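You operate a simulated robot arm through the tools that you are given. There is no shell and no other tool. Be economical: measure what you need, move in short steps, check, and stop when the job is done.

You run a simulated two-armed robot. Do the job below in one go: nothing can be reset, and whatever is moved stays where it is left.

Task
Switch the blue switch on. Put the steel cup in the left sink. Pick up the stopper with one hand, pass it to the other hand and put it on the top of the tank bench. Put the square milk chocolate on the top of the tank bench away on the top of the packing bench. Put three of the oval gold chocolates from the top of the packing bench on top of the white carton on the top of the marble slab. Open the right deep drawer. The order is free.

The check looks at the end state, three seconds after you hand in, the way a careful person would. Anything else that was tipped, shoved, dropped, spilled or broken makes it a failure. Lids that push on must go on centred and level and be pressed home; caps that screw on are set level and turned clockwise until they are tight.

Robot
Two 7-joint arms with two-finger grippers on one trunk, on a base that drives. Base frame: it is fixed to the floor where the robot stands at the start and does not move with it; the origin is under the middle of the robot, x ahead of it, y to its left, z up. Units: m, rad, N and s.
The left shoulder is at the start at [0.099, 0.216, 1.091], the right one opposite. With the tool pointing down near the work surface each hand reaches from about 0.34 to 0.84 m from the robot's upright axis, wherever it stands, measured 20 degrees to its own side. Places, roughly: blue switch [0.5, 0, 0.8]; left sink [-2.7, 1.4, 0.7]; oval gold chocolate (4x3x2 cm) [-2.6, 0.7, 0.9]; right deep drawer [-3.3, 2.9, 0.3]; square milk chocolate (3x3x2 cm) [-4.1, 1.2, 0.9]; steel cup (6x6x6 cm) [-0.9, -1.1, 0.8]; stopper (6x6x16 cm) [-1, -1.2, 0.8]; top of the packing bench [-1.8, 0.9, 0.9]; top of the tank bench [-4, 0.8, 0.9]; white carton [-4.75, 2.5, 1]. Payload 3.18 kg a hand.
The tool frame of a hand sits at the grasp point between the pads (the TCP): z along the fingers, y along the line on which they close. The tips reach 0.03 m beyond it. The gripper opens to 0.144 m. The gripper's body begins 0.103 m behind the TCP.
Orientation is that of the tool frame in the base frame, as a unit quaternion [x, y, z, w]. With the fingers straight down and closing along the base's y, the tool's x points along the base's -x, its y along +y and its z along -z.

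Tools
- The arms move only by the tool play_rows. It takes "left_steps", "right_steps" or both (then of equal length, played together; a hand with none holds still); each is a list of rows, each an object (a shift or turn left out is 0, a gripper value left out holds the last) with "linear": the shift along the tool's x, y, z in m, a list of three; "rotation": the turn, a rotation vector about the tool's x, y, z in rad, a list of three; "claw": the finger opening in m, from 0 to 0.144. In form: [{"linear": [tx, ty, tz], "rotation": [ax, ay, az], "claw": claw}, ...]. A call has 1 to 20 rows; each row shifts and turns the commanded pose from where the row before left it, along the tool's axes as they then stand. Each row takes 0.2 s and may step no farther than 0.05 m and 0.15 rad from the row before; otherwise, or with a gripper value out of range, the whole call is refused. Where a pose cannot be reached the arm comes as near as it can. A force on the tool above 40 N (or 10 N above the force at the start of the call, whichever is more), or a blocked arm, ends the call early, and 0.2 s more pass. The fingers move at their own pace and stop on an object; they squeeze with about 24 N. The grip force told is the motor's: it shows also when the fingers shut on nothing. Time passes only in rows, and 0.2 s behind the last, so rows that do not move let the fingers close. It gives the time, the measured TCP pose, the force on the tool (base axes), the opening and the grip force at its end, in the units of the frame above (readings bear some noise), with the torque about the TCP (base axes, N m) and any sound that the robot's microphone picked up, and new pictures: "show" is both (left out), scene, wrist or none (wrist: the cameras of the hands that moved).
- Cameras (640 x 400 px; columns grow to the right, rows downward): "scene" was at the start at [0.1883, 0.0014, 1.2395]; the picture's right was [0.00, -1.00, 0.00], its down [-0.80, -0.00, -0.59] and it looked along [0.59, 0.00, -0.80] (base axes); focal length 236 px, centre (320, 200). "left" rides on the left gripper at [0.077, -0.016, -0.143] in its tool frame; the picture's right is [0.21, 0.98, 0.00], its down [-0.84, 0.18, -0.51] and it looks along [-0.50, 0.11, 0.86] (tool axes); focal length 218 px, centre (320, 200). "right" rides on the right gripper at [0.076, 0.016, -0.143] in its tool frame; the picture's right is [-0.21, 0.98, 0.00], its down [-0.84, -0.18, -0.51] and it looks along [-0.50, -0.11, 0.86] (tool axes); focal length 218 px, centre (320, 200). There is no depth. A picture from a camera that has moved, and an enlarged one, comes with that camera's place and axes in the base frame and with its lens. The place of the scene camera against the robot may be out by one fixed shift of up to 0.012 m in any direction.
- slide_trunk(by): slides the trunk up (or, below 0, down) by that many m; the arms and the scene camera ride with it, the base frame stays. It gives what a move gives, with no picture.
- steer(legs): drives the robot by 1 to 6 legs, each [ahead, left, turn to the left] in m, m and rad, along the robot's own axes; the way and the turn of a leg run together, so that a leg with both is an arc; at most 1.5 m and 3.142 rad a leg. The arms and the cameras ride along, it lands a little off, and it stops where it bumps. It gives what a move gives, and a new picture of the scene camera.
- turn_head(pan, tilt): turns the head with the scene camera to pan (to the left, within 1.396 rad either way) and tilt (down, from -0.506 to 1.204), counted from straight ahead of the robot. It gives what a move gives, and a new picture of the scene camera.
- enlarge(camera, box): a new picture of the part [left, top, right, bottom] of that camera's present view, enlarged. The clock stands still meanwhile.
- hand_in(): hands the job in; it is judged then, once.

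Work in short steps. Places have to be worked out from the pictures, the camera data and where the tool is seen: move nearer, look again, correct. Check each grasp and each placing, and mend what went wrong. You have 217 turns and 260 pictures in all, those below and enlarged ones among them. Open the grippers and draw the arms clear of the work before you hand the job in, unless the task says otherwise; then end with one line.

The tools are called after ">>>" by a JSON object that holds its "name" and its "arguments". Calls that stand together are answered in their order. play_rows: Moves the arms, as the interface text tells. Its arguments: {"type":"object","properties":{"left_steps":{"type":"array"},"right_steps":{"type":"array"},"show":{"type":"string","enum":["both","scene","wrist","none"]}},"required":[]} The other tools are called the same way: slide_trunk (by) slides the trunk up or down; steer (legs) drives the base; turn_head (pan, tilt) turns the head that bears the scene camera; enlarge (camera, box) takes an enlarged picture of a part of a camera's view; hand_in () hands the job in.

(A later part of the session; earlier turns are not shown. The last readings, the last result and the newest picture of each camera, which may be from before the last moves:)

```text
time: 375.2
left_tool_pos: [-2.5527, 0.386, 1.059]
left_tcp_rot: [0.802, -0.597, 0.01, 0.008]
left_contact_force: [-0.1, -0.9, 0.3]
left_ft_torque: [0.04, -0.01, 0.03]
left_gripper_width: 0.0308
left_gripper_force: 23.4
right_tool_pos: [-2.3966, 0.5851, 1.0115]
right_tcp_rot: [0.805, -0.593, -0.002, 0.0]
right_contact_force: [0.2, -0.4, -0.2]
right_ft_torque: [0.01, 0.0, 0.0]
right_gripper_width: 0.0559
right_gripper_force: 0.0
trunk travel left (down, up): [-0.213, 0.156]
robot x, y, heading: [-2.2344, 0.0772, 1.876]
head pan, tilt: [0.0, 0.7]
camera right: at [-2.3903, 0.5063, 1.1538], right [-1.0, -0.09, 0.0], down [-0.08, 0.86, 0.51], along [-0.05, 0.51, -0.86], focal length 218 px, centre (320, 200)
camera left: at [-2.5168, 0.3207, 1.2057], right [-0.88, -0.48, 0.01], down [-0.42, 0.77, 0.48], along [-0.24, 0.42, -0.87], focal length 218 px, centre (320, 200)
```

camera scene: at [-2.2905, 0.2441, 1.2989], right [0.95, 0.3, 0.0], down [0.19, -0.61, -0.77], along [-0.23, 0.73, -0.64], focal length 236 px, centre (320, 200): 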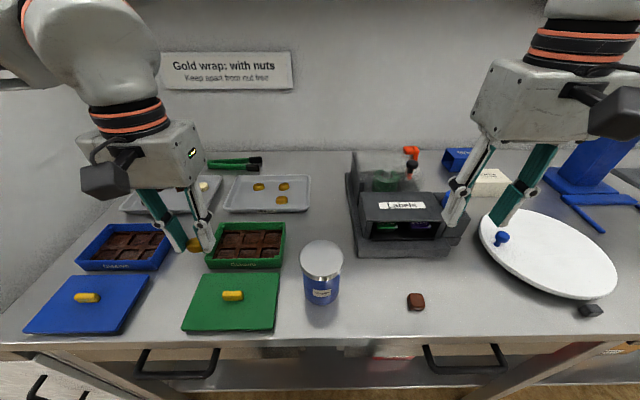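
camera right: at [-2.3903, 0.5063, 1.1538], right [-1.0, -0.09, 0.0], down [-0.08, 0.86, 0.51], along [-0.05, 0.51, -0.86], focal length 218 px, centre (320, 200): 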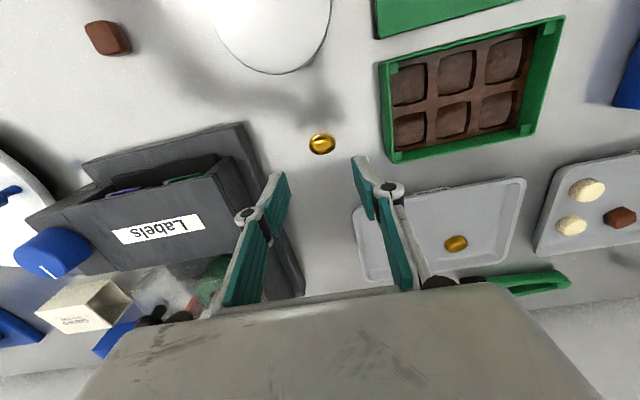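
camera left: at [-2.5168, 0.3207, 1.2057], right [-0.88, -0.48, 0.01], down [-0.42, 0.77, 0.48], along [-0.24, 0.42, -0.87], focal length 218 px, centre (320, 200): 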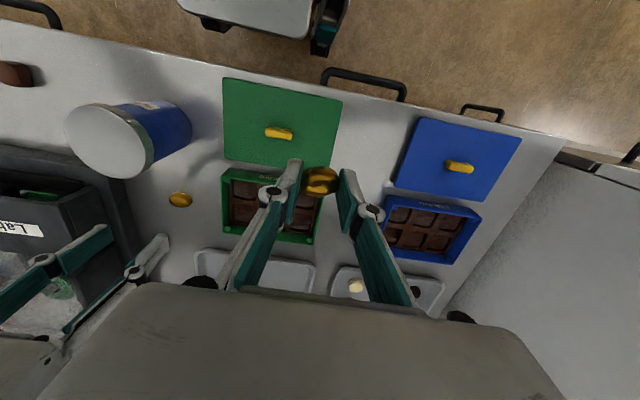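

Aligned within 5 mm. I lower to z 0.915, grip and lift.

>>> {"name": "play_rows", "arguments": {"right_steps": [{"linear": [0.0015, 0.0045, 0.03]}, {"linear": [0, 0, 0.035]}, {"linear": [0, 0, 0.022]}, {"linear": [0, 0, 0.01]}, {"claw": 0}, {}, {}, {"linear": [0, 0, -0.04]}, {"linear": [0, 0, -0.045]}, {"linear": [0, 0, -0.045]}, {"linear": [0.03, -0.03, -0.02]}, {"linear": [0.03, -0.035, 0]}, {"linear": [0.03, -0.035, 0]}, {"linear": [0.03, -0.035, 0]}, {"linear": [0.01, -0.04, 0]}, {"linear": [0, -0.04, 0]}, {}], "show": "wrist"}}

```text
time: 378.8
left_tool_pos: [-2.5547, 0.3848, 1.058]
left_tcp_rot: [0.802, -0.597, 0.011, 0.008]
left_contact_force: [-0.4, -1.0, -0.1]
left_ft_torque: [0.02, -0.05, 0.0]
left_gripper_width: 0.0297
left_gripper_force: 24.2
right_tool_pos: [-2.16, 0.5187, 1.0651]
right_tcp_rot: [0.805, -0.593, 0.0, 0.0]
right_contact_force: [-0.2, 0.6, -0.8]
right_ft_torque: [0.03, -0.03, 0.02]
right_gripper_width: 0.0309
right_gripper_force: 23.3
trunk travel left (down, up): [-0.213, 0.156]
robot x, y, heading: [-2.2346, 0.0777, 1.869]
head pan, tilt: [0.0, 0.7]
camera right: at [-2.1539, 0.4401, 1.2084], right [-1.0, -0.09, 0.0], down [-0.08, 0.86, 0.51], along [-0.05, 0.51, -0.86], focal length 218 px, centre (320, 200)
```

right: 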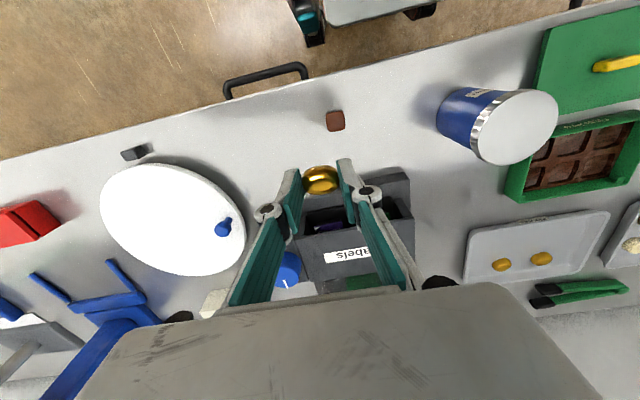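

Both hands hold a gold. I raise the trunk, then drive back out and along the corridor toward the slab.

>>> {"name": "slide_trunk", "arguments": {"by": 0.12}}

>>> {"name": "steer", "arguments": {"legs": [[-0.28, 0, 0], [0, 1.15, 0], [0, 1.15, 0]]}}

```text
time: 380.3
left_tool_pos: [-2.5544, 0.3892, 1.181]
left_tcp_rot: [0.803, -0.596, 0.011, 0.009]
left_contact_force: [0.3, 0.5, -0.4]
left_ft_torque: [0.0, 0.0, -0.01]
left_gripper_width: 0.0294
left_gripper_force: 24.2
right_tool_pos: [-2.1593, 0.5198, 1.1843]
right_tcp_rot: [0.805, -0.594, 0.0, 0.0]
right_contact_force: [0.2, -0.3, 0.8]
right_ft_torque: [0.03, -0.01, -0.02]
right_gripper_width: 0.031
right_gripper_force: 24.5
trunk travel left (down, up): [-0.333, 0.036]
robot x, y, heading: [-2.2381, 0.0816, 1.873]
head pan, tilt: [0.0, 0.7]
```

```text
time: 402.6
left_tool_pos: [-4.7136, -0.54, 1.1801]
left_tcp_rot: [0.793, -0.609, 0.011, 0.01]
left_contact_force: [0.8, 0.3, -0.5]
left_ft_torque: [0.0, 0.03, 0.02]
left_gripper_width: 0.0295
left_gripper_force: 24.2
right_tool_pos: [-4.3146, -0.4221, 1.1845]
right_tcp_rot: [0.795, -0.606, -0.001, 0.0]
right_contact_force: [-0.1, -0.3, -0.6]
right_ft_torque: [-0.02, -0.04, 0.0]
right_gripper_width: 0.0306
right_gripper_force: 23.8
trunk travel left (down, up): [-0.333, 0.036]
robot x, y, heading: [-4.407, -0.855, 1.837]
head pan, tilt: [0.0, 0.7]
camera scene: at [-4.4431, -0.7367, 1.4221], right [0.96, 0.27, 0.0], down [0.17, -0.62, -0.76], along [-0.2, 0.74, -0.64], focal length 236 px, centre (320, 200)
```

scene: 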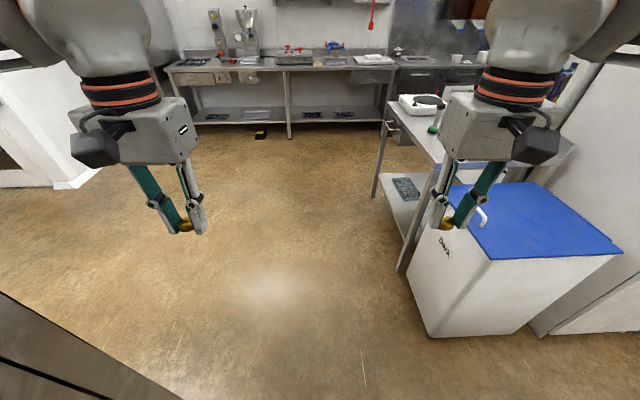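

I straighten the heading, drive up to the slab bench and sidestep right.

>>> {"name": "steer", "arguments": {"legs": [[0, 0, 0.034], [1.2, 0, 0], [1.12, 0, 0], [0, -0.42, 0]]}}

```text
time: 418.1
left_tool_pos: [-5.0778, 1.7724, 1.18]
left_tcp_rot: [0.819, -0.574, 0.011, 0.008]
left_contact_force: [0.3, 0.3, 0.4]
left_ft_torque: [0.04, 0.0, 0.0]
left_gripper_width: 0.0299
left_gripper_force: 24.1
right_tool_pos: [-4.6882, 1.9256, 1.1836]
right_tcp_rot: [0.821, -0.57, -0.001, 0.0]
right_contact_force: [0.7, 1.0, 0.3]
right_ft_torque: [0.02, 0.0, -0.02]
right_gripper_width: 0.0
right_gripper_force: 23.9
trunk travel left (down, up): [-0.333, 0.036]
robot x, y, heading: [-4.7488, 1.4802, 1.937]
head pan, tilt: [0.0, 0.7]
camera scene: at [-4.7904, 1.601, 1.4221], right [0.94, 0.35, 0.0], down [0.22, -0.6, -0.76], along [-0.27, 0.72, -0.64], focal length 236 px, centre (320, 200)
```

scene: 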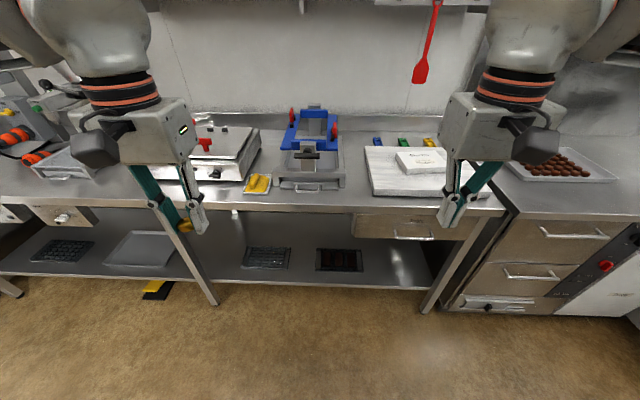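

The right gripper lost its gold on the way (width 0), and I'll recover it afterwards. First I deliver the left one: I position the robot so that the carton is in front of the left hand.

>>> {"name": "steer", "arguments": {"legs": [[0, 0, -0.066], [0, -0.45, 0], [0.27, 0, 0]]}}

>>> {"name": "enlarge", "arguments": {"camera": "left", "box": [0, 0, 640, 400]}}

```text
time: 424.5
left_tool_pos: [-4.7156, 2.1795, 1.1813]
left_tcp_rot: [0.804, -0.595, 0.011, 0.008]
left_contact_force: [0.0, 0.4, 0.6]
left_ft_torque: [-0.01, 0.03, 0.01]
left_gripper_width: 0.0297
left_gripper_force: 24.1
right_tool_pos: [-4.3206, 2.3121, 1.1833]
right_tcp_rot: [0.806, -0.592, -0.002, 0.0]
right_contact_force: [-0.6, 0.9, 0.1]
right_ft_torque: [-0.06, 0.0, -0.03]
right_gripper_width: 0.0
right_gripper_force: 24.3
trunk travel left (down, up): [-0.333, 0.036]
robot x, y, heading: [-4.397, 1.8737, 1.873]
head pan, tilt: [0.0, 0.7]
camera scene: at [-4.4378, 1.993, 1.422], right [0.95, 0.3, 0.0], down [0.19, -0.61, -0.76], along [-0.23, 0.73, -0.64], focal length 236 px, centre (320, 200)
```

scene: 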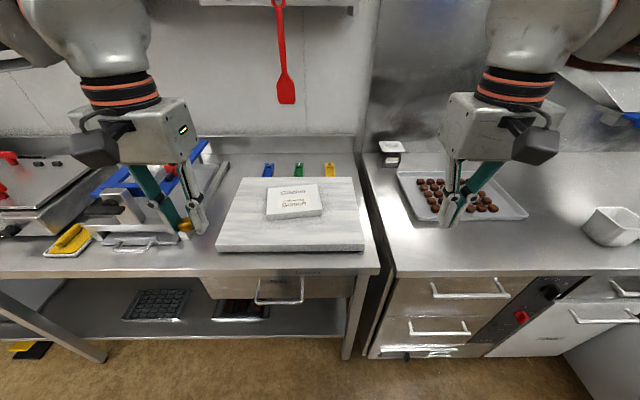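

```text
1.00 times, centred on (320, 200) of left (not enlarged: the box is as wide or as high as the picture)
camera zoom: at [-4.6787, 2.1158, 1.3267], right [-0.87, -0.48, 0.01], down [-0.42, 0.77, 0.48], along [-0.24, 0.42, -0.88], focal length 218 px, centre (320, 200)
```

zoom: 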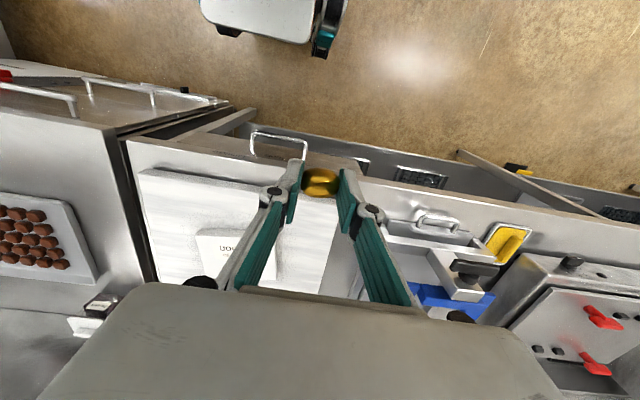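

The carton is at about (-4.66,2.46), top near z 0.98. I bring the left gold over its left part and look.

>>> {"name": "play_rows", "arguments": {"left_steps": [{"linear": [-0.0395, -0.0138, 0]}, {"linear": [-0.0395, -0.0138, 0]}, {"linear": [-0.0395, -0.0138, 0]}, {"linear": [-0.0395, -0.0138, 0]}, {"linear": [-0.0395, -0.0138, 0]}, {"linear": [-0.0395, -0.0138, 0]}, {"linear": [0, 0, 0.04]}, {"linear": [0, 0, 0.04]}, {}], "show": "wrist"}}

```text
time: 426.5
left_tool_pos: [-4.7031, 2.4293, 1.0932]
left_tcp_rot: [0.803, -0.595, 0.011, 0.007]
left_contact_force: [0.2, 0.1, 0.0]
left_ft_torque: [0.04, 0.01, 0.03]
left_gripper_width: 0.0297
left_gripper_force: 23.2
right_tool_pos: [-4.3197, 2.3107, 1.1846]
right_tcp_rot: [0.807, -0.591, -0.002, 0.0]
right_contact_force: [-0.5, 0.0, -0.5]
right_ft_torque: [0.03, -0.02, -0.02]
right_gripper_width: 0.0
right_gripper_force: 23.9
trunk travel left (down, up): [-0.333, 0.036]
robot x, y, heading: [-4.3945, 1.8736, 1.87]
head pan, tilt: [0.0, 0.7]
camera left: at [-4.667, 2.3644, 1.2403], right [-0.87, -0.48, 0.01], down [-0.42, 0.77, 0.49], along [-0.24, 0.42, -0.87], focal length 218 px, centre (320, 200)
```

left: 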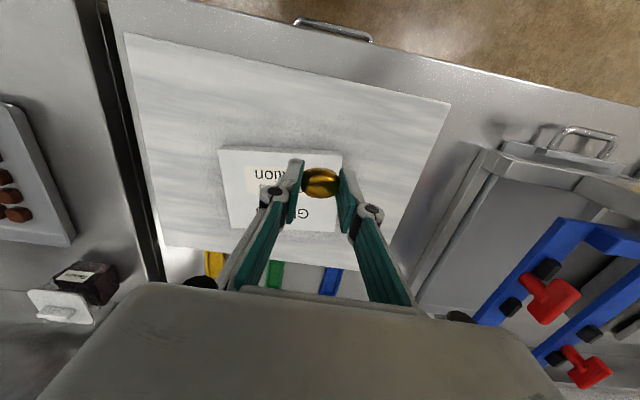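

The drop point is still short of the carton. The carton centre is at about (-4.695,2.51); I shift to its front-left spot (-4.728,2.474) and lower.

>>> {"name": "play_rows", "arguments": {"left_steps": [{"linear": [-0.025, 0.0055, 0]}, {"linear": [-0.025, 0.0055, 0]}, {"linear": [0, 0, 0.035]}, {"linear": [0, 0, 0.03]}, {}], "show": "wrist"}}

```text
time: 427.7
left_tool_pos: [-4.7216, 2.4602, 1.0282]
left_tcp_rot: [0.804, -0.594, 0.012, 0.007]
left_contact_force: [-0.6, 0.5, 0.9]
left_ft_torque: [0.01, 0.0, -0.01]
left_gripper_width: 0.0295
left_gripper_force: 23.7
left hand out of reach, approached as far as the arm can: row 2
right_tool_pos: [-4.3198, 2.3116, 1.1842]
right_tcp_rot: [0.806, -0.592, -0.001, 0.0]
right_contact_force: [-0.5, 0.2, 0.2]
right_ft_torque: [0.01, 0.0, -0.01]
right_gripper_width: 0.0001
right_gripper_force: 24.2
trunk travel left (down, up): [-0.333, 0.036]
robot x, y, heading: [-4.3957, 1.8717, 1.871]
head pan, tilt: [0.0, 0.7]
camera left: at [-4.6848, 2.3959, 1.1747], right [-0.87, -0.48, 0.01], down [-0.42, 0.77, 0.48], along [-0.24, 0.42, -0.87], focal length 218 px, centre (320, 200)
```

left: 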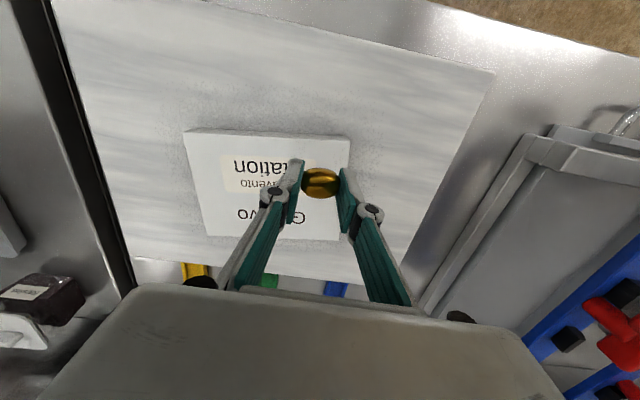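

The gold is over the carton's front-left part. I lower slowly until contact.

>>> {"name": "play_rows", "arguments": {"left_steps": [{"linear": [0, -0.005, 0.006]}, {"linear": [0, 0, 0.004]}, {"linear": [0, 0, 0.004]}, {"linear": [0, 0, 0.004]}, {}], "show": "none"}}

```text
time: 428.9
left_tool_pos: [-4.7177, 2.4592, 1.0099]
left_tcp_rot: [0.804, -0.595, 0.011, 0.009]
left_contact_force: [-0.1, 0.4, 0.5]
left_ft_torque: [0.0, -0.02, -0.03]
left_gripper_width: 0.0295
left_gripper_force: 23.7
right_tool_pos: [-4.3203, 2.3116, 1.1847]
right_tcp_rot: [0.807, -0.591, -0.001, 0.0]
right_contact_force: [0.5, -0.4, 0.5]
right_ft_torque: [-0.02, -0.03, -0.04]
right_gripper_width: 0.0
right_gripper_force: 24.3
trunk travel left (down, up): [-0.333, 0.036]
robot x, y, heading: [-4.3936, 1.8723, 1.878]
head pan, tilt: [0.0, 0.7]
```

>>> {"name": "play_rows", "arguments": {"left_steps": [{"linear": [0, 0, 0.004]}, {"linear": [0, 0, 0.004]}, {"linear": [0, 0, 0.004]}, {"linear": [0, 0, 0.004]}, {}], "show": "wrist"}}

```text
time: 430.1
left_tool_pos: [-4.7173, 2.4616, 0.9945]
left_tcp_rot: [0.803, -0.596, 0.011, 0.008]
left_contact_force: [-0.1, 0.6, 0.5]
left_ft_torque: [0.01, -0.03, -0.01]
left_gripper_width: 0.0296
left_gripper_force: 24.0
right_tool_pos: [-4.3198, 2.3101, 1.1839]
right_tcp_rot: [0.807, -0.591, -0.002, 0.0]
right_contact_force: [-0.4, -0.9, -0.4]
right_ft_torque: [0.0, 0.04, 0.0]
right_gripper_width: 0.0001
right_gripper_force: 24.0
trunk travel left (down, up): [-0.333, 0.036]
robot x, y, heading: [-4.3972, 1.8718, 1.879]
head pan, tilt: [0.0, 0.7]
camera left: at [-4.6806, 2.3969, 1.141], right [-0.87, -0.48, 0.01], down [-0.42, 0.77, 0.48], along [-0.24, 0.42, -0.87], focal length 218 px, centre (320, 200)
```

left: 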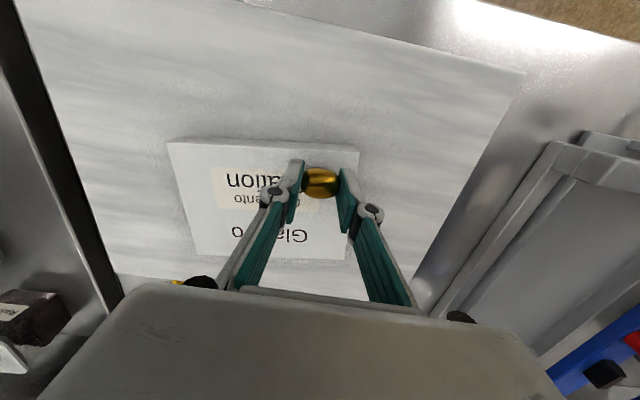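

Still no contact; I continue lowering.

>>> {"name": "play_rows", "arguments": {"left_steps": [{"linear": [0, 0, 0.004]}, {"linear": [0, 0, 0.004]}, {"linear": [0, 0, 0.004]}, {"linear": [0, 0, 0.004]}, {}], "show": "none"}}

```text
time: 431.3
left_tool_pos: [-4.7182, 2.4604, 0.9792]
left_tcp_rot: [0.804, -0.595, 0.009, 0.007]
left_contact_force: [-1.1, 1.3, 10.0]
left_ft_torque: [0.13, 0.05, 0.05]
left_gripper_width: 0.0298
left_gripper_force: 23.6
right_tool_pos: [-4.3197, 2.3101, 1.1849]
right_tcp_rot: [0.806, -0.592, -0.001, 0.0]
right_contact_force: [-0.3, -0.3, -0.5]
right_ft_torque: [-0.03, 0.03, 0.0]
right_gripper_width: 0.0
right_gripper_force: 24.1
trunk travel left (down, up): [-0.333, 0.036]
robot x, y, heading: [-4.3981, 1.8751, 1.874]
head pan, tilt: [0.0, 0.7]
```

Contact at TCP z 0.979 (carton top at about 0.946). I open slightly, lift and look.

>>> {"name": "play_rows", "arguments": {"left_steps": [{"linear": [0, 0, -0.001]}, {"claw": 0.048}, {}, {"linear": [0, 0, -0.03]}, {"linear": [0, 0, -0.04]}, {"linear": [0, 0, -0.04]}, {}], "show": "wrist"}}

```text
time: 432.9
left_tool_pos: [-4.7175, 2.462, 1.086]
left_tcp_rot: [0.804, -0.594, 0.012, 0.009]
left_contact_force: [-0.7, -0.2, -0.2]
left_ft_torque: [-0.03, -0.01, -0.01]
left_gripper_width: 0.0483
left_gripper_force: 0.1
right_tool_pos: [-4.3213, 2.3105, 1.1841]
right_tcp_rot: [0.807, -0.591, -0.001, 0.0]
right_contact_force: [0.3, 0.6, 0.4]
right_ft_torque: [-0.01, -0.02, -0.01]
right_gripper_width: 0.0
right_gripper_force: 23.3
trunk travel left (down, up): [-0.333, 0.036]
robot x, y, heading: [-4.3997, 1.8714, 1.879]
head pan, tilt: [0.0, 0.7]
camera left: at [-4.6817, 2.3988, 1.2319], right [-0.87, -0.48, 0.01], down [-0.42, 0.77, 0.48], along [-0.24, 0.42, -0.88], focal length 218 px, centre (320, 200)
```

left: 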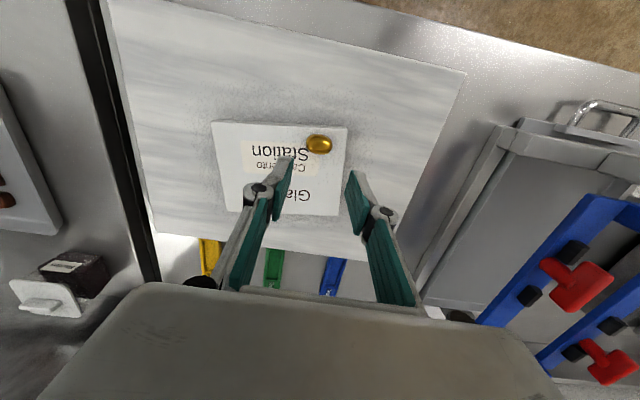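

The first gold rests on the carton. I retract and go look for the dropped gold along the path driven.

>>> {"name": "play_rows", "arguments": {"left_steps": [{"linear": [0.03, 0, -0.03]}, {"linear": [0.04, 0, -0.02]}, {"linear": [0.045, 0.01, 0]}, {"linear": [0.045, 0.01, 0]}, {"linear": [0.045, 0.02, 0]}, {"linear": [0.02, 0.02, 0]}], "right_steps": [{}, {}, {}, {}, {}, {"claw": 0.056}], "show": "none"}}

>>> {"name": "steer", "arguments": {"legs": [[-0.28, 0, 0], [0, 0.5, 0], [0, 0, 1.9]]}}

```text
time: 434.3
left_tool_pos: [-4.7096, 2.2282, 1.1456]
left_tcp_rot: [0.804, -0.595, 0.011, 0.008]
left_contact_force: [0.1, -0.7, 0.1]
left_ft_torque: [0.0, -0.05, 0.0]
left_gripper_width: 0.0478
left_gripper_force: 0.1
right_tool_pos: [-4.3208, 2.311, 1.1854]
right_tcp_rot: [0.806, -0.591, -0.001, 0.0]
right_contact_force: [0.5, 0.5, -0.3]
right_ft_torque: [0.02, -0.01, -0.01]
right_gripper_width: 0.0561
right_gripper_force: 0.0
trunk travel left (down, up): [-0.333, 0.036]
robot x, y, heading: [-4.3987, 1.8713, 1.877]
head pan, tilt: [0.0, 0.7]
```

```text
time: 445.2
left_tool_pos: [-5.0324, 1.0473, 1.1456]
left_tcp_rot: [0.958, 0.287, 0.014, -0.004]
left_contact_force: [0.0, 0.2, -0.4]
left_ft_torque: [0.01, 0.01, 0.0]
left_gripper_width: 0.0479
left_gripper_force: 0.1
right_tool_pos: [-5.2194, 1.3989, 1.184]
right_tcp_rot: [0.957, 0.291, 0.0, 0.001]
right_contact_force: [0.3, 0.3, 0.0]
right_ft_torque: [0.03, -0.01, -0.01]
right_gripper_width: 0.056
right_gripper_force: 0.0
trunk travel left (down, up): [-0.333, 0.036]
robot x, y, heading: [-4.7725, 1.4477, -2.553]
head pan, tilt: [0.0, 0.7]
camera scene: at [-4.8833, 1.3798, 1.4221], right [-0.56, 0.83, 0.0], down [0.53, 0.36, -0.76], along [-0.64, -0.43, -0.64], focal length 236 px, centre (320, 200)
```

scene: 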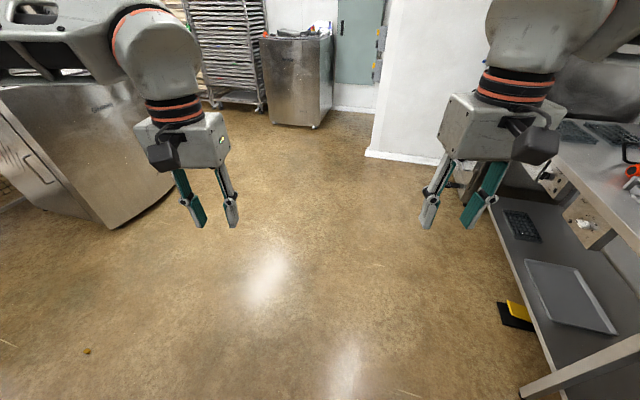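

A small gold spot lies on the floor at lower left. I enlarge it.

>>> {"name": "enlarge", "arguments": {"camera": "scene", "box": [50, 325, 130, 375]}}

```text
8.00 times, centred on (90, 350) of scene
camera zoom: at [-4.8833, 1.3798, 1.4221], right [-0.56, 0.83, 0.0], down [0.53, 0.36, -0.76], along [-0.64, -0.43, -0.64], focal length 1885 px, centre (2160, -1000)
```

zoom: 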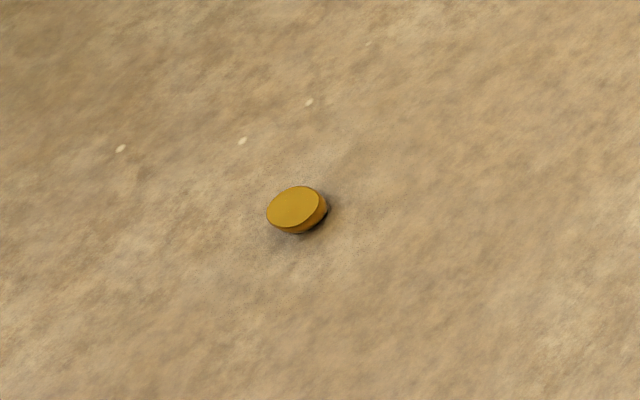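

It is the gold, upside down on the floor at about (-4.567,0.10). I drive so that it lies in front of the left hand.

>>> {"name": "steer", "arguments": {"legs": [[0, 0, 1.28], [0, -0.4, 0], [0.9, 0, 0]]}}

>>> {"name": "turn_head", "arguments": {"pan": 0, "tilt": 1.15}}

```text
time: 456.8
left_tool_pos: [-4.6161, 0.1109, 1.1462]
left_tcp_rot: [0.606, 0.796, 0.008, -0.011]
left_contact_force: [0.5, 0.3, 0.1]
left_ft_torque: [0.02, -0.01, -0.01]
left_gripper_width: 0.048
left_gripper_force: 0.0
right_tool_pos: [-5.0081, 0.0399, 1.1848]
right_tcp_rot: [0.603, 0.798, 0.0, 0.001]
right_contact_force: [-0.3, -0.6, 0.2]
right_ft_torque: [-0.02, 0.01, -0.01]
right_gripper_width: 0.056
right_gripper_force: 0.2
trunk travel left (down, up): [-0.333, 0.036]
robot x, y, heading: [-4.917, 0.4786, -1.296]
head pan, tilt: [0.0, 0.7]
camera scene: at [-4.8877, 0.3581, 1.422], right [-0.96, -0.28, 0.0], down [-0.18, 0.62, -0.76], along [0.21, -0.74, -0.64], focal length 236 px, centre (320, 200)
```

scene: 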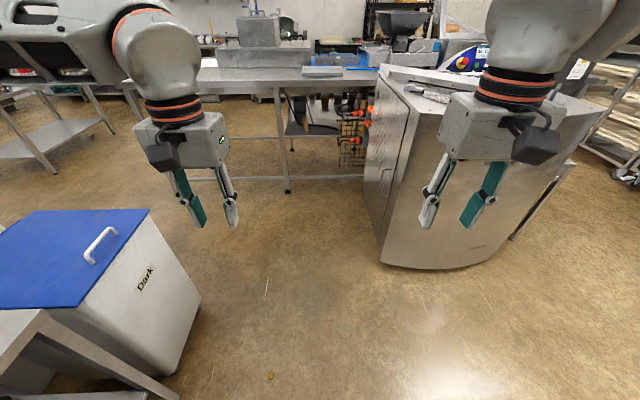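

```text
time: 457.7
left_tool_pos: [-4.6163, 0.1119, 1.146]
left_tcp_rot: [0.606, 0.795, 0.009, -0.011]
left_contact_force: [0.4, -0.5, 0.4]
left_ft_torque: [-0.02, -0.03, 0.02]
left_gripper_width: 0.0477
left_gripper_force: 0.1
right_tool_pos: [-5.0062, 0.0393, 1.1835]
right_tcp_rot: [0.603, 0.798, 0.0, 0.001]
right_contact_force: [0.1, -0.4, 0.5]
right_ft_torque: [-0.02, 0.01, -0.03]
right_gripper_width: 0.0559
right_gripper_force: 0.1
trunk travel left (down, up): [-0.333, 0.036]
robot x, y, heading: [-4.9213, 0.4783, -1.289]
head pan, tilt: [0.0, 1.15]
camera scene: at [-4.8948, 0.3827, 1.389], right [-0.96, -0.28, 0.0], down [-0.25, 0.88, -0.41], along [0.11, -0.39, -0.91], focal length 236 px, centre (320, 200)
```

scene: 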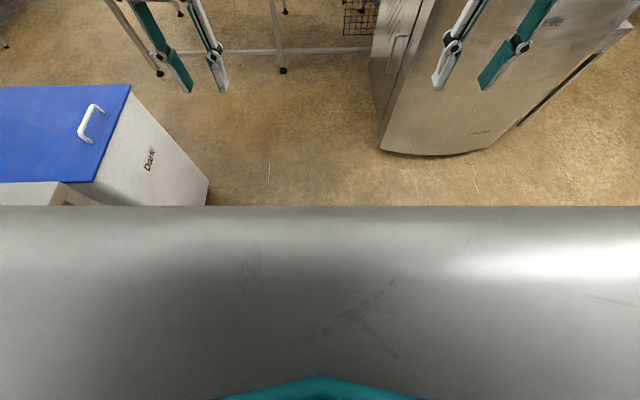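

The gold is at (-4.561,0.1025), 0.46 m ahead and 0.24 m to the left. I lower the trunk fully and reach down with the left hand.

>>> {"name": "slide_trunk", "arguments": {"by": -0.33}}

>>> {"name": "play_rows", "arguments": {"left_steps": [{"linear": [-0.01, 0.025, 0.04], "claw": 0.08}, {"linear": [-0.01, 0.025, 0.04]}, {"linear": [0, 0, 0.05]}, {"linear": [0, 0, 0.05]}, {"linear": [0, 0, 0.05]}, {"linear": [0, 0, 0.05]}, {"linear": [0, 0, 0.05]}, {"linear": [0, 0, 0.05]}, {"linear": [0, 0, 0.05]}, {"linear": [0, 0, 0.05]}, {"linear": [0, 0, 0.05]}, {}], "show": "wrist"}}

```text
time: 460.9
left_tool_pos: [-4.6161, 0.1115, 0.8154]
left_tcp_rot: [0.607, 0.795, 0.009, -0.01]
left_contact_force: [-0.7, 0.2, 0.1]
left_ft_torque: [0.0, 0.0, -0.01]
left_gripper_width: 0.0481
left_gripper_force: 0.1
right_tool_pos: [-5.0063, 0.0402, 0.8548]
right_tcp_rot: [0.603, 0.798, 0.0, 0.002]
right_contact_force: [0.1, 0.1, -0.7]
right_ft_torque: [0.02, 0.02, 0.02]
right_gripper_width: 0.0561
right_gripper_force: 0.1
trunk travel left (down, up): [-0.003, 0.366]
robot x, y, heading: [-4.9201, 0.4723, -1.292]
head pan, tilt: [0.0, 1.15]
```

```text
time: 463.5
left_tool_pos: [-4.5619, 0.1038, 0.2888]
left_tcp_rot: [0.606, 0.795, 0.007, -0.01]
left_contact_force: [-0.8, 0.5, -0.1]
left_ft_torque: [-0.02, 0.02, 0.01]
left_gripper_width: 0.08
left_gripper_force: 0.0
left hand out of reach, approached as far as the arm can: row 3
right_tool_pos: [-5.0065, 0.0402, 0.8558]
right_tcp_rot: [0.603, 0.798, 0.0, 0.002]
right_contact_force: [-0.9, 0.1, 0.0]
right_ft_torque: [0.01, -0.02, 0.0]
right_gripper_width: 0.0558
right_gripper_force: 0.1
trunk travel left (down, up): [-0.003, 0.366]
robot x, y, heading: [-4.9199, 0.477, -1.294]
head pan, tilt: [0.0, 1.15]
camera left: at [-4.5974, 0.1702, 0.4351], right [0.89, 0.46, 0.01], down [0.4, -0.78, 0.48], along [0.23, -0.43, -0.87], focal length 218 px, centre (320, 200)
```

left: 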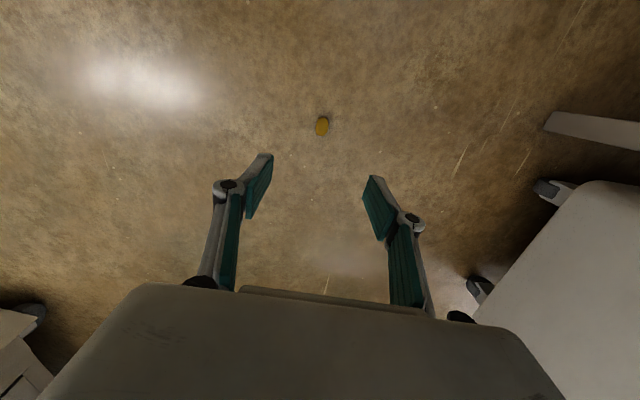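

The floor is reachable. The gold is nearly centred, with its long side across the grip. I descend further.

>>> {"name": "play_rows", "arguments": {"left_steps": [{"linear": [0, 0.006, 0.045], "claw": 0.06}, {"linear": [0, 0, 0.05]}, {"linear": [0, 0, 0.05]}, {"linear": [0, 0, 0.04]}, {"linear": [0, 0, 0.03]}, {}], "show": "wrist"}}

```text
time: 464.9
left_tool_pos: [-4.5608, 0.1143, 0.071]
left_tcp_rot: [0.606, 0.795, 0.007, -0.01]
left_contact_force: [0.4, 0.2, -0.6]
left_ft_torque: [0.02, -0.03, -0.01]
left_gripper_width: 0.0601
left_gripper_force: 0.0
right_tool_pos: [-5.0063, 0.0383, 0.854]
right_tcp_rot: [0.603, 0.798, 0.0, 0.001]
right_contact_force: [0.2, 0.0, 0.4]
right_ft_torque: [0.02, 0.01, 0.01]
right_gripper_width: 0.056
right_gripper_force: 0.1
trunk travel left (down, up): [-0.003, 0.366]
robot x, y, heading: [-4.9194, 0.4771, -1.293]
head pan, tilt: [0.0, 1.15]
camera left: at [-4.5958, 0.1801, 0.2171], right [0.89, 0.46, 0.01], down [0.4, -0.78, 0.48], along [0.23, -0.43, -0.87], focal length 218 px, centre (320, 200)
```

left: 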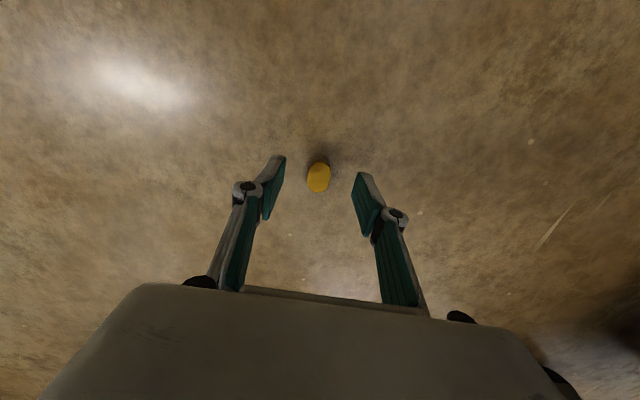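

I shift 1.3 cm forward, go down to just above the floor, and grip.

>>> {"name": "play_rows", "arguments": {"left_steps": [{"linear": [-0.013, 0.001, 0.01]}, {"linear": [0, 0, 0.015]}, {"linear": [0, 0, 0.012]}, {"claw": 0}, {}, {}, {"linear": [0, 0, -0.05]}, {"linear": [0, 0, -0.05]}, {}], "show": "wrist"}}

```text
time: 466.9
left_tool_pos: [-4.554, 0.1028, 0.1348]
left_tcp_rot: [0.605, 0.796, 0.009, -0.011]
left_contact_force: [-0.2, 0.6, -0.7]
left_ft_torque: [-0.01, -0.02, -0.01]
left_gripper_width: 0.021
left_gripper_force: 24.2
right_tool_pos: [-5.0076, 0.0401, 0.8541]
right_tcp_rot: [0.603, 0.797, 0.001, 0.002]
right_contact_force: [0.5, -0.2, 0.1]
right_ft_torque: [0.03, 0.0, -0.03]
right_gripper_width: 0.0563
right_gripper_force: 0.1
trunk travel left (down, up): [-0.003, 0.366]
robot x, y, heading: [-4.92, 0.4749, -1.291]
head pan, tilt: [0.0, 1.15]
camera left: at [-4.5891, 0.1676, 0.2811], right [0.89, 0.46, 0.01], down [0.4, -0.78, 0.48], along [0.23, -0.43, -0.87], focal length 218 px, centre (320, 200)
```

left: 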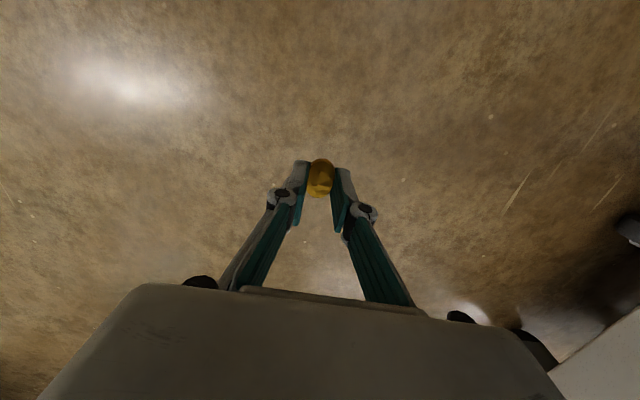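

It is held, with the wide face up so it cannot slip down. I raise the arm and the trunk.

>>> {"name": "play_rows", "arguments": {"left_steps": [{"linear": [0, 0, -0.045]}, {"linear": [0, 0, -0.045]}, {"linear": [0, 0, -0.045]}, {"linear": [0, 0, -0.045]}, {"linear": [0, 0, -0.045]}, {"linear": [0, 0, -0.045]}, {"linear": [0, 0, -0.045]}, {"linear": [0, 0, -0.045]}, {"linear": [0, 0, -0.045]}, {"linear": [0, 0, -0.045]}, {"linear": [0, 0, -0.045]}, {"linear": [0, 0, -0.045]}, {"linear": [0, 0, -0.045]}, {"linear": [0, 0, -0.045]}, {"linear": [0.02, -0.02, -0.03]}, {"linear": [0.02, -0.02, -0.03]}, {}], "show": "none"}}

>>> {"name": "slide_trunk", "arguments": {"by": 0.33}}

>>> {"name": "steer", "arguments": {"legs": [[0, 0, 1.6], [0, 0, 1.56], [0.93, 0, 0]]}}

```text
time: 470.5
left_tool_pos: [-4.6002, 0.1105, 0.828]
left_tcp_rot: [0.606, 0.796, 0.009, -0.01]
left_contact_force: [0.2, -0.1, 0.1]
left_ft_torque: [-0.02, -0.03, 0.0]
left_gripper_width: 0.0208
left_gripper_force: 24.0
right_tool_pos: [-5.0061, 0.0404, 0.8535]
right_tcp_rot: [0.603, 0.798, 0.0, 0.002]
right_contact_force: [-0.7, -0.6, 1.1]
right_ft_torque: [0.01, -0.01, 0.0]
right_gripper_width: 0.0559
right_gripper_force: 0.0
trunk travel left (down, up): [-0.003, 0.366]
robot x, y, heading: [-4.9185, 0.4773, -1.287]
head pan, tilt: [0.0, 1.15]
```

```text
time: 473.8
left_tool_pos: [-4.5991, 0.1093, 1.1557]
left_tcp_rot: [0.606, 0.795, 0.008, -0.012]
left_contact_force: [0.6, -0.5, 0.1]
left_ft_torque: [0.0, 0.0, -0.03]
left_gripper_width: 0.0211
left_gripper_force: 24.1
right_tool_pos: [-5.0062, 0.0398, 1.1828]
right_tcp_rot: [0.603, 0.798, 0.0, 0.002]
right_contact_force: [-0.2, 0.6, 0.3]
right_ft_torque: [0.01, 0.0, 0.01]
right_gripper_width: 0.0559
right_gripper_force: 0.0
trunk travel left (down, up): [-0.333, 0.036]
robot x, y, heading: [-4.9193, 0.4792, -1.288]
head pan, tilt: [0.0, 1.15]
```

```text
time: 486.5
left_tool_pos: [-5.5733, 1.7073, 1.155]
left_tcp_rot: [0.813, -0.582, 0.011, 0.009]
left_contact_force: [-0.5, 0.5, 0.3]
left_ft_torque: [0.02, -0.01, 0.02]
left_gripper_width: 0.021
left_gripper_force: 24.0
right_tool_pos: [-5.1716, 1.8011, 1.1852]
right_tcp_rot: [0.816, -0.578, -0.001, 0.0]
right_contact_force: [-0.9, 0.8, 0.5]
right_ft_torque: [-0.04, -0.03, 0.01]
right_gripper_width: 0.0559
right_gripper_force: 0.0
trunk travel left (down, up): [-0.333, 0.036]
robot x, y, heading: [-5.2324, 1.3576, 1.911]
head pan, tilt: [0.0, 1.15]
camera scene: at [-5.2713, 1.4535, 1.3889], right [0.94, 0.33, 0.0], down [0.3, -0.86, -0.41], along [-0.14, 0.39, -0.91], focal length 236 px, centre (320, 200)
```

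scene: 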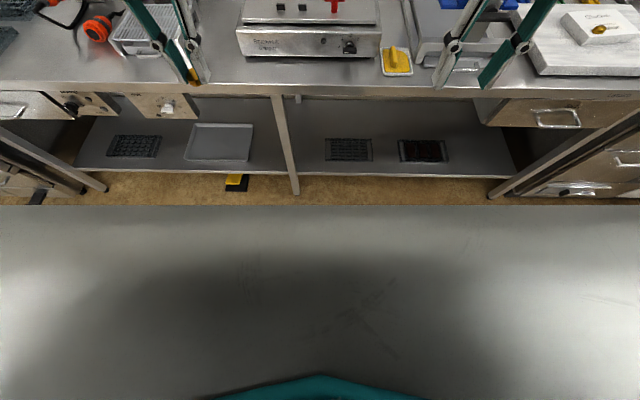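

I sidestep right to the slab again and close in.

>>> {"name": "steer", "arguments": {"legs": [[0, 0, -0.04], [0, -0.95, 0.02], [0.28, 0, 0]]}}

>>> {"name": "turn_head", "arguments": {"pan": 0, "tilt": 0.8}}

```text
time: 497.2
left_tool_pos: [-4.7421, 2.2673, 1.1555]
left_tcp_rot: [0.807, -0.591, 0.011, 0.008]
left_contact_force: [0.1, 0.5, 0.0]
left_ft_torque: [-0.04, 0.02, 0.03]
left_gripper_width: 0.0206
left_gripper_force: 24.0
right_tool_pos: [-4.3376, 2.3525, 1.1852]
right_tcp_rot: [0.81, -0.587, -0.002, 0.0]
right_contact_force: [0.2, -0.5, 1.2]
right_ft_torque: [-0.06, -0.01, -0.01]
right_gripper_width: 0.0559
right_gripper_force: 0.1
trunk travel left (down, up): [-0.333, 0.036]
robot x, y, heading: [-4.4101, 1.9103, 1.887]
head pan, tilt: [0.0, 1.15]
camera scene: at [-4.4433, 2.008, 1.3889], right [0.95, 0.31, 0.0], down [0.29, -0.87, -0.41], along [-0.13, 0.39, -0.91], focal length 236 px, centre (320, 200)
```

scene: 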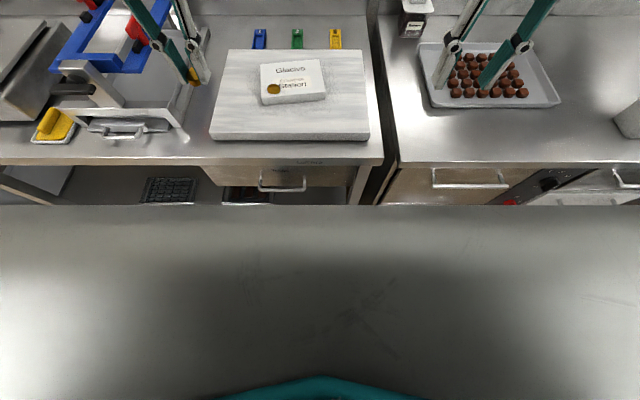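

```text
time: 498.0
left_tool_pos: [-4.7414, 2.2672, 1.1542]
left_tcp_rot: [0.807, -0.591, 0.01, 0.009]
left_contact_force: [-0.2, 0.3, -0.7]
left_ft_torque: [-0.01, -0.01, 0.03]
left_gripper_width: 0.0208
left_gripper_force: 24.2
right_tool_pos: [-4.3378, 2.3519, 1.1833]
right_tcp_rot: [0.81, -0.587, -0.002, 0.0]
right_contact_force: [-0.1, 0.1, -0.1]
right_ft_torque: [-0.01, 0.0, -0.01]
right_gripper_width: 0.0558
right_gripper_force: 0.0
trunk travel left (down, up): [-0.333, 0.036]
robot x, y, heading: [-4.4096, 1.908, 1.887]
head pan, tilt: [0.0, 0.799]
camera scene: at [-4.4496, 2.0272, 1.4138], right [0.95, 0.31, 0.0], down [0.22, -0.68, -0.7], along [-0.22, 0.66, -0.72], focal length 236 px, centre (320, 200)
```

scene: 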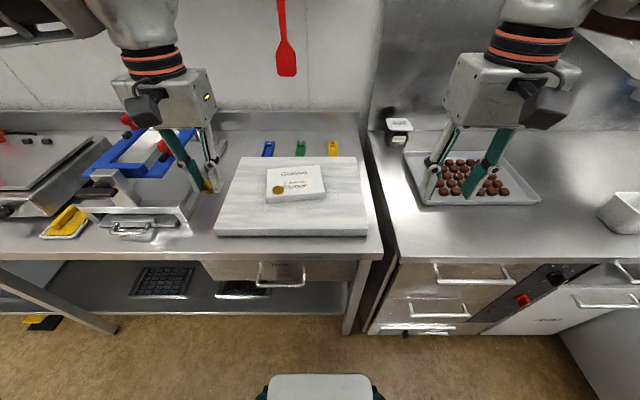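

I lower the trunk 0.1 m and carry the gold over the carton's right-front spot.

>>> {"name": "slide_trunk", "arguments": {"by": -0.1}}

>>> {"name": "play_rows", "arguments": {"left_steps": [{"linear": [-0.0358, -0.0287, 0]}, {"linear": [-0.0358, -0.0287, 0]}, {"linear": [-0.0358, -0.0287, 0]}, {"linear": [-0.0358, -0.0287, 0]}, {"linear": [-0.0358, -0.0287, 0]}, {"linear": [-0.0355, -0.0285, 0]}, {}], "show": "wrist"}}

```text
time: 499.3
left_tool_pos: [-4.741, 2.267, 1.0564]
left_tcp_rot: [0.807, -0.59, 0.01, 0.008]
left_contact_force: [0.4, -0.3, 0.1]
left_ft_torque: [0.05, 0.01, 0.01]
left_gripper_width: 0.0209
left_gripper_force: 24.2
right_tool_pos: [-4.3379, 2.3501, 1.0858]
right_tcp_rot: [0.81, -0.586, -0.002, -0.001]
right_contact_force: [0.6, -0.1, 0.6]
right_ft_torque: [0.05, 0.01, 0.01]
right_gripper_width: 0.056
right_gripper_force: 0.0
trunk travel left (down, up): [-0.233, 0.136]
robot x, y, heading: [-4.4089, 1.9097, 1.888]
head pan, tilt: [0.0, 0.799]
```

```text
time: 500.9
left_tool_pos: [-4.643, 2.5222, 1.0459]
left_tcp_rot: [0.807, -0.59, 0.011, 0.008]
left_contact_force: [-0.3, -0.8, 0.5]
left_ft_torque: [0.0, -0.03, -0.01]
left_gripper_width: 0.0208
left_gripper_force: 24.1
right_tool_pos: [-4.3376, 2.3511, 1.0849]
right_tcp_rot: [0.81, -0.586, -0.001, -0.001]
right_contact_force: [0.5, 0.3, 0.5]
right_ft_torque: [0.04, -0.06, 0.0]
right_gripper_width: 0.056
right_gripper_force: 0.1
trunk travel left (down, up): [-0.233, 0.136]
robot x, y, heading: [-4.4071, 1.9107, 1.882]
head pan, tilt: [0.0, 0.799]
camera left: at [-4.605, 2.4592, 1.1934], right [-0.87, -0.5, 0.01], down [-0.43, 0.76, 0.48], along [-0.24, 0.42, -0.87], focal length 218 px, centre (320, 200)
```

left: 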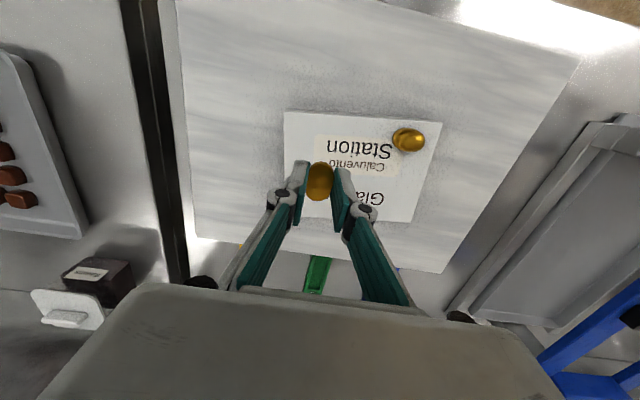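

The drop point is well inside the carton. I lower until contact.

>>> {"name": "play_rows", "arguments": {"left_steps": [{"linear": [0, 0.004, 0.03]}, {"linear": [0, 0, 0.025]}, {"linear": [0, 0, 0.006]}, {"linear": [0, 0, 0.004]}, {"linear": [0, 0, 0.004]}, {}], "show": "none"}}

```text
time: 502.3
left_tool_pos: [-4.6458, 2.5208, 0.9821]
left_tcp_rot: [0.807, -0.59, 0.009, 0.007]
left_contact_force: [0.0, 0.1, 12.5]
left_ft_torque: [-0.01, 0.01, -0.02]
left_gripper_width: 0.0207
left_gripper_force: 23.9
right_tool_pos: [-4.3376, 2.3508, 1.0839]
right_tcp_rot: [0.81, -0.586, -0.002, -0.001]
right_contact_force: [0.5, 0.3, -0.5]
right_ft_torque: [-0.03, -0.01, 0.03]
right_gripper_width: 0.0559
right_gripper_force: 0.0
trunk travel left (down, up): [-0.233, 0.136]
robot x, y, heading: [-4.4078, 1.9101, 1.887]
head pan, tilt: [0.0, 0.799]
```

Contact at 12 N. I release slowly, lift and check.

>>> {"name": "play_rows", "arguments": {"left_steps": [{"linear": [0, 0, -0.002]}, {"claw": 0.026}, {"claw": 0.036}, {"claw": 0.048}, {}, {"linear": [0, 0, -0.03]}, {"linear": [0, 0, -0.04]}, {"linear": [0, 0, -0.03]}, {}], "show": "wrist"}}

```text
time: 504.3
left_tool_pos: [-4.6511, 2.5155, 1.0765]
left_tcp_rot: [0.807, -0.59, 0.011, 0.009]
left_contact_force: [-0.6, 0.5, 0.4]
left_ft_torque: [0.05, -0.01, 0.0]
left_gripper_width: 0.0479
left_gripper_force: 0.0
left hand out of reach, approached as far as the arm can: row 8
right_tool_pos: [-4.3379, 2.3531, 1.084]
right_tcp_rot: [0.809, -0.587, -0.001, 0.0]
right_contact_force: [0.4, 0.5, 0.3]
right_ft_torque: [0.02, 0.04, 0.02]
right_gripper_width: 0.0561
right_gripper_force: 0.0
trunk travel left (down, up): [-0.233, 0.136]
robot x, y, heading: [-4.4083, 1.9111, 1.893]
head pan, tilt: [0.0, 0.799]
camera left: at [-4.6125, 2.4522, 1.2234], right [-0.87, -0.5, 0.01], down [-0.43, 0.76, 0.48], along [-0.24, 0.42, -0.88], focal length 218 px, centre (320, 200)
```

left: 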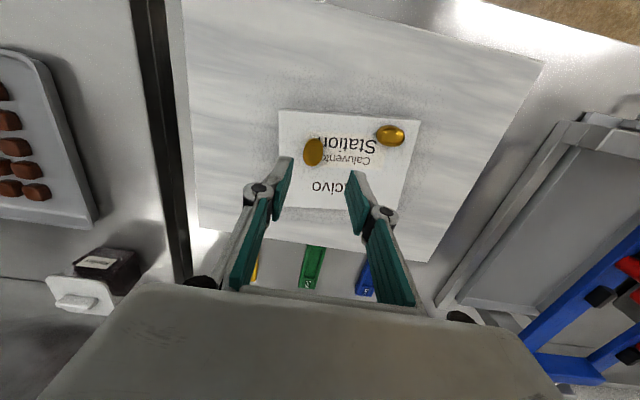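

Two golds are on the carton. Now the third: I retract, raise, and drive back toward the packing bench.

>>> {"name": "play_rows", "arguments": {"left_steps": [{"linear": [0.04, 0, -0.02]}, {"linear": [0.045, 0.01, -0.02]}, {"linear": [0.045, 0.02, 0]}, {"linear": [0.045, 0.02, 0]}, {"linear": [0.04, 0.03, 0]}, {"linear": [0.02, 0.04, 0]}, {"linear": [0, 0.02, 0]}], "show": "none"}}

>>> {"name": "slide_trunk", "arguments": {"by": 0.09}}

>>> {"name": "steer", "arguments": {"legs": [[-0.28, 0, -0.02], [0, 0.82, 0], [-1.18, 0, 0], [-1.15, 0, 0]]}}

```text
refused: row 2 steps farther than a row can; nothing moved
```

```text
time: 505.6
left_tool_pos: [-4.6451, 2.5012, 1.2236]
left_tcp_rot: [0.806, -0.59, -0.027, -0.019]
left_contact_force: [0.2, 0.3, 0.2]
left_ft_torque: [0.02, -0.04, 0.01]
left_gripper_width: 0.048
left_gripper_force: 0.1
right_tool_pos: [-4.337, 2.352, 1.1736]
right_tcp_rot: [0.81, -0.586, -0.001, 0.0]
right_contact_force: [0.5, 0.5, -0.1]
right_ft_torque: [-0.03, -0.01, 0.02]
right_gripper_width: 0.0561
right_gripper_force: 0.1
trunk travel left (down, up): [-0.323, 0.046]
robot x, y, heading: [-4.4093, 1.9106, 1.892]
head pan, tilt: [0.0, 0.799]
```

```text
time: 525.8
left_tool_pos: [-4.6273, -0.2436, 1.2254]
left_tcp_rot: [0.803, -0.596, -0.028, -0.019]
left_contact_force: [-0.3, -0.2, 0.3]
left_ft_torque: [0.01, -0.03, 0.0]
left_gripper_width: 0.0479
left_gripper_force: 0.0
right_tool_pos: [-4.3219, -0.3958, 1.174]
right_tcp_rot: [0.806, -0.592, -0.002, 0.0]
right_contact_force: [0.0, 0.6, 1.0]
right_ft_torque: [0.04, 0.0, -0.01]
right_gripper_width: 0.0559
right_gripper_force: 0.0
trunk travel left (down, up): [-0.323, 0.046]
robot x, y, heading: [-4.3963, -0.8384, 1.874]
head pan, tilt: [0.0, 0.799]
camera scene: at [-4.4381, -0.7184, 1.4038], right [0.95, 0.3, 0.0], down [0.22, -0.68, -0.7], along [-0.21, 0.67, -0.72], focal length 236 px, centre (320, 200)
```

scene: 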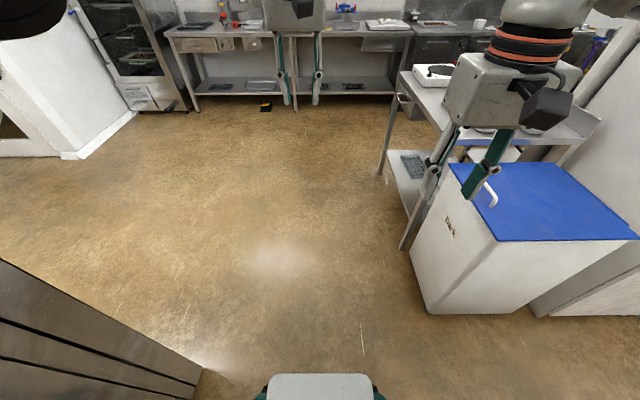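

The path stayed clear. I retract and level the left hand, then strafe right to the packing bench.

>>> {"name": "play_rows", "arguments": {"left_steps": [{"linear": [0.035, 0.02, 0.01], "rotation": [0, 0.0676, 0]}, {"linear": [0.04, 0.02, 0.01]}, {"linear": [0.04, 0.02, 0.01]}, {"linear": [0.04, 0.02, 0.01]}, {"linear": [0.035, 0.02, 0.01]}, {"linear": [0.03, 0.03, 0]}, {}], "show": "none"}}

>>> {"name": "steer", "arguments": {"legs": [[0, -1.15, 0], [0, -1.17, 0]]}}

```text
time: 527.4
left_tool_pos: [-4.6879, -0.488, 1.1751]
left_tcp_rot: [0.803, -0.596, 0.001, 0.001]
left_contact_force: [-0.1, 1.5, 0.6]
left_ft_torque: [-0.01, 0.05, -0.01]
left_gripper_width: 0.0481
left_gripper_force: 0.1
right_tool_pos: [-4.3199, -0.3956, 1.1739]
right_tcp_rot: [0.806, -0.592, -0.002, 0.0]
right_contact_force: [-0.3, 0.2, -0.1]
right_ft_torque: [-0.04, -0.01, 0.01]
right_gripper_width: 0.0559
right_gripper_force: 0.1
trunk travel left (down, up): [-0.323, 0.046]
robot x, y, heading: [-4.3958, -0.8337, 1.875]
head pan, tilt: [0.0, 0.799]
```

```text
time: 548.3
left_tool_pos: [-2.4115, 0.1768, 1.1743]
left_tcp_rot: [0.803, -0.596, 0.001, 0.002]
left_contact_force: [-0.5, -0.4, 0.3]
left_ft_torque: [-0.01, 0.01, 0.02]
left_gripper_width: 0.0477
left_gripper_force: 0.1
right_tool_pos: [-2.0442, 0.2705, 1.1745]
right_tcp_rot: [0.805, -0.593, -0.001, 0.0]
right_contact_force: [-0.2, -0.1, -0.9]
right_ft_torque: [0.01, 0.01, 0.0]
right_gripper_width: 0.0562
right_gripper_force: 0.0
trunk travel left (down, up): [-0.323, 0.046]
robot x, y, heading: [-2.1201, -0.1679, 1.874]
head pan, tilt: [0.0, 0.799]
camera scene: at [-2.1617, -0.0523, 1.4038], right [0.95, 0.3, 0.0], down [0.21, -0.68, -0.7], along [-0.21, 0.67, -0.72], focal length 236 px, centre (320, 200)
```

scene: 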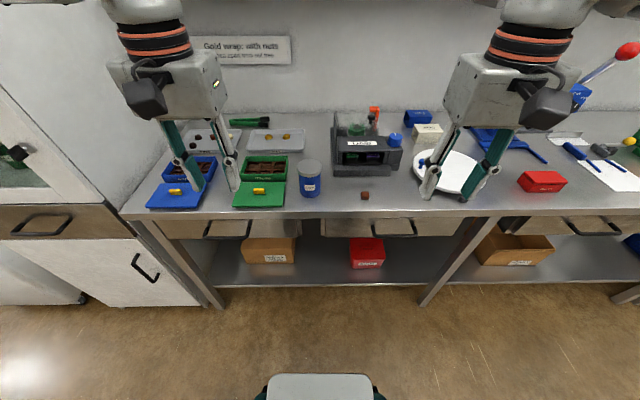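

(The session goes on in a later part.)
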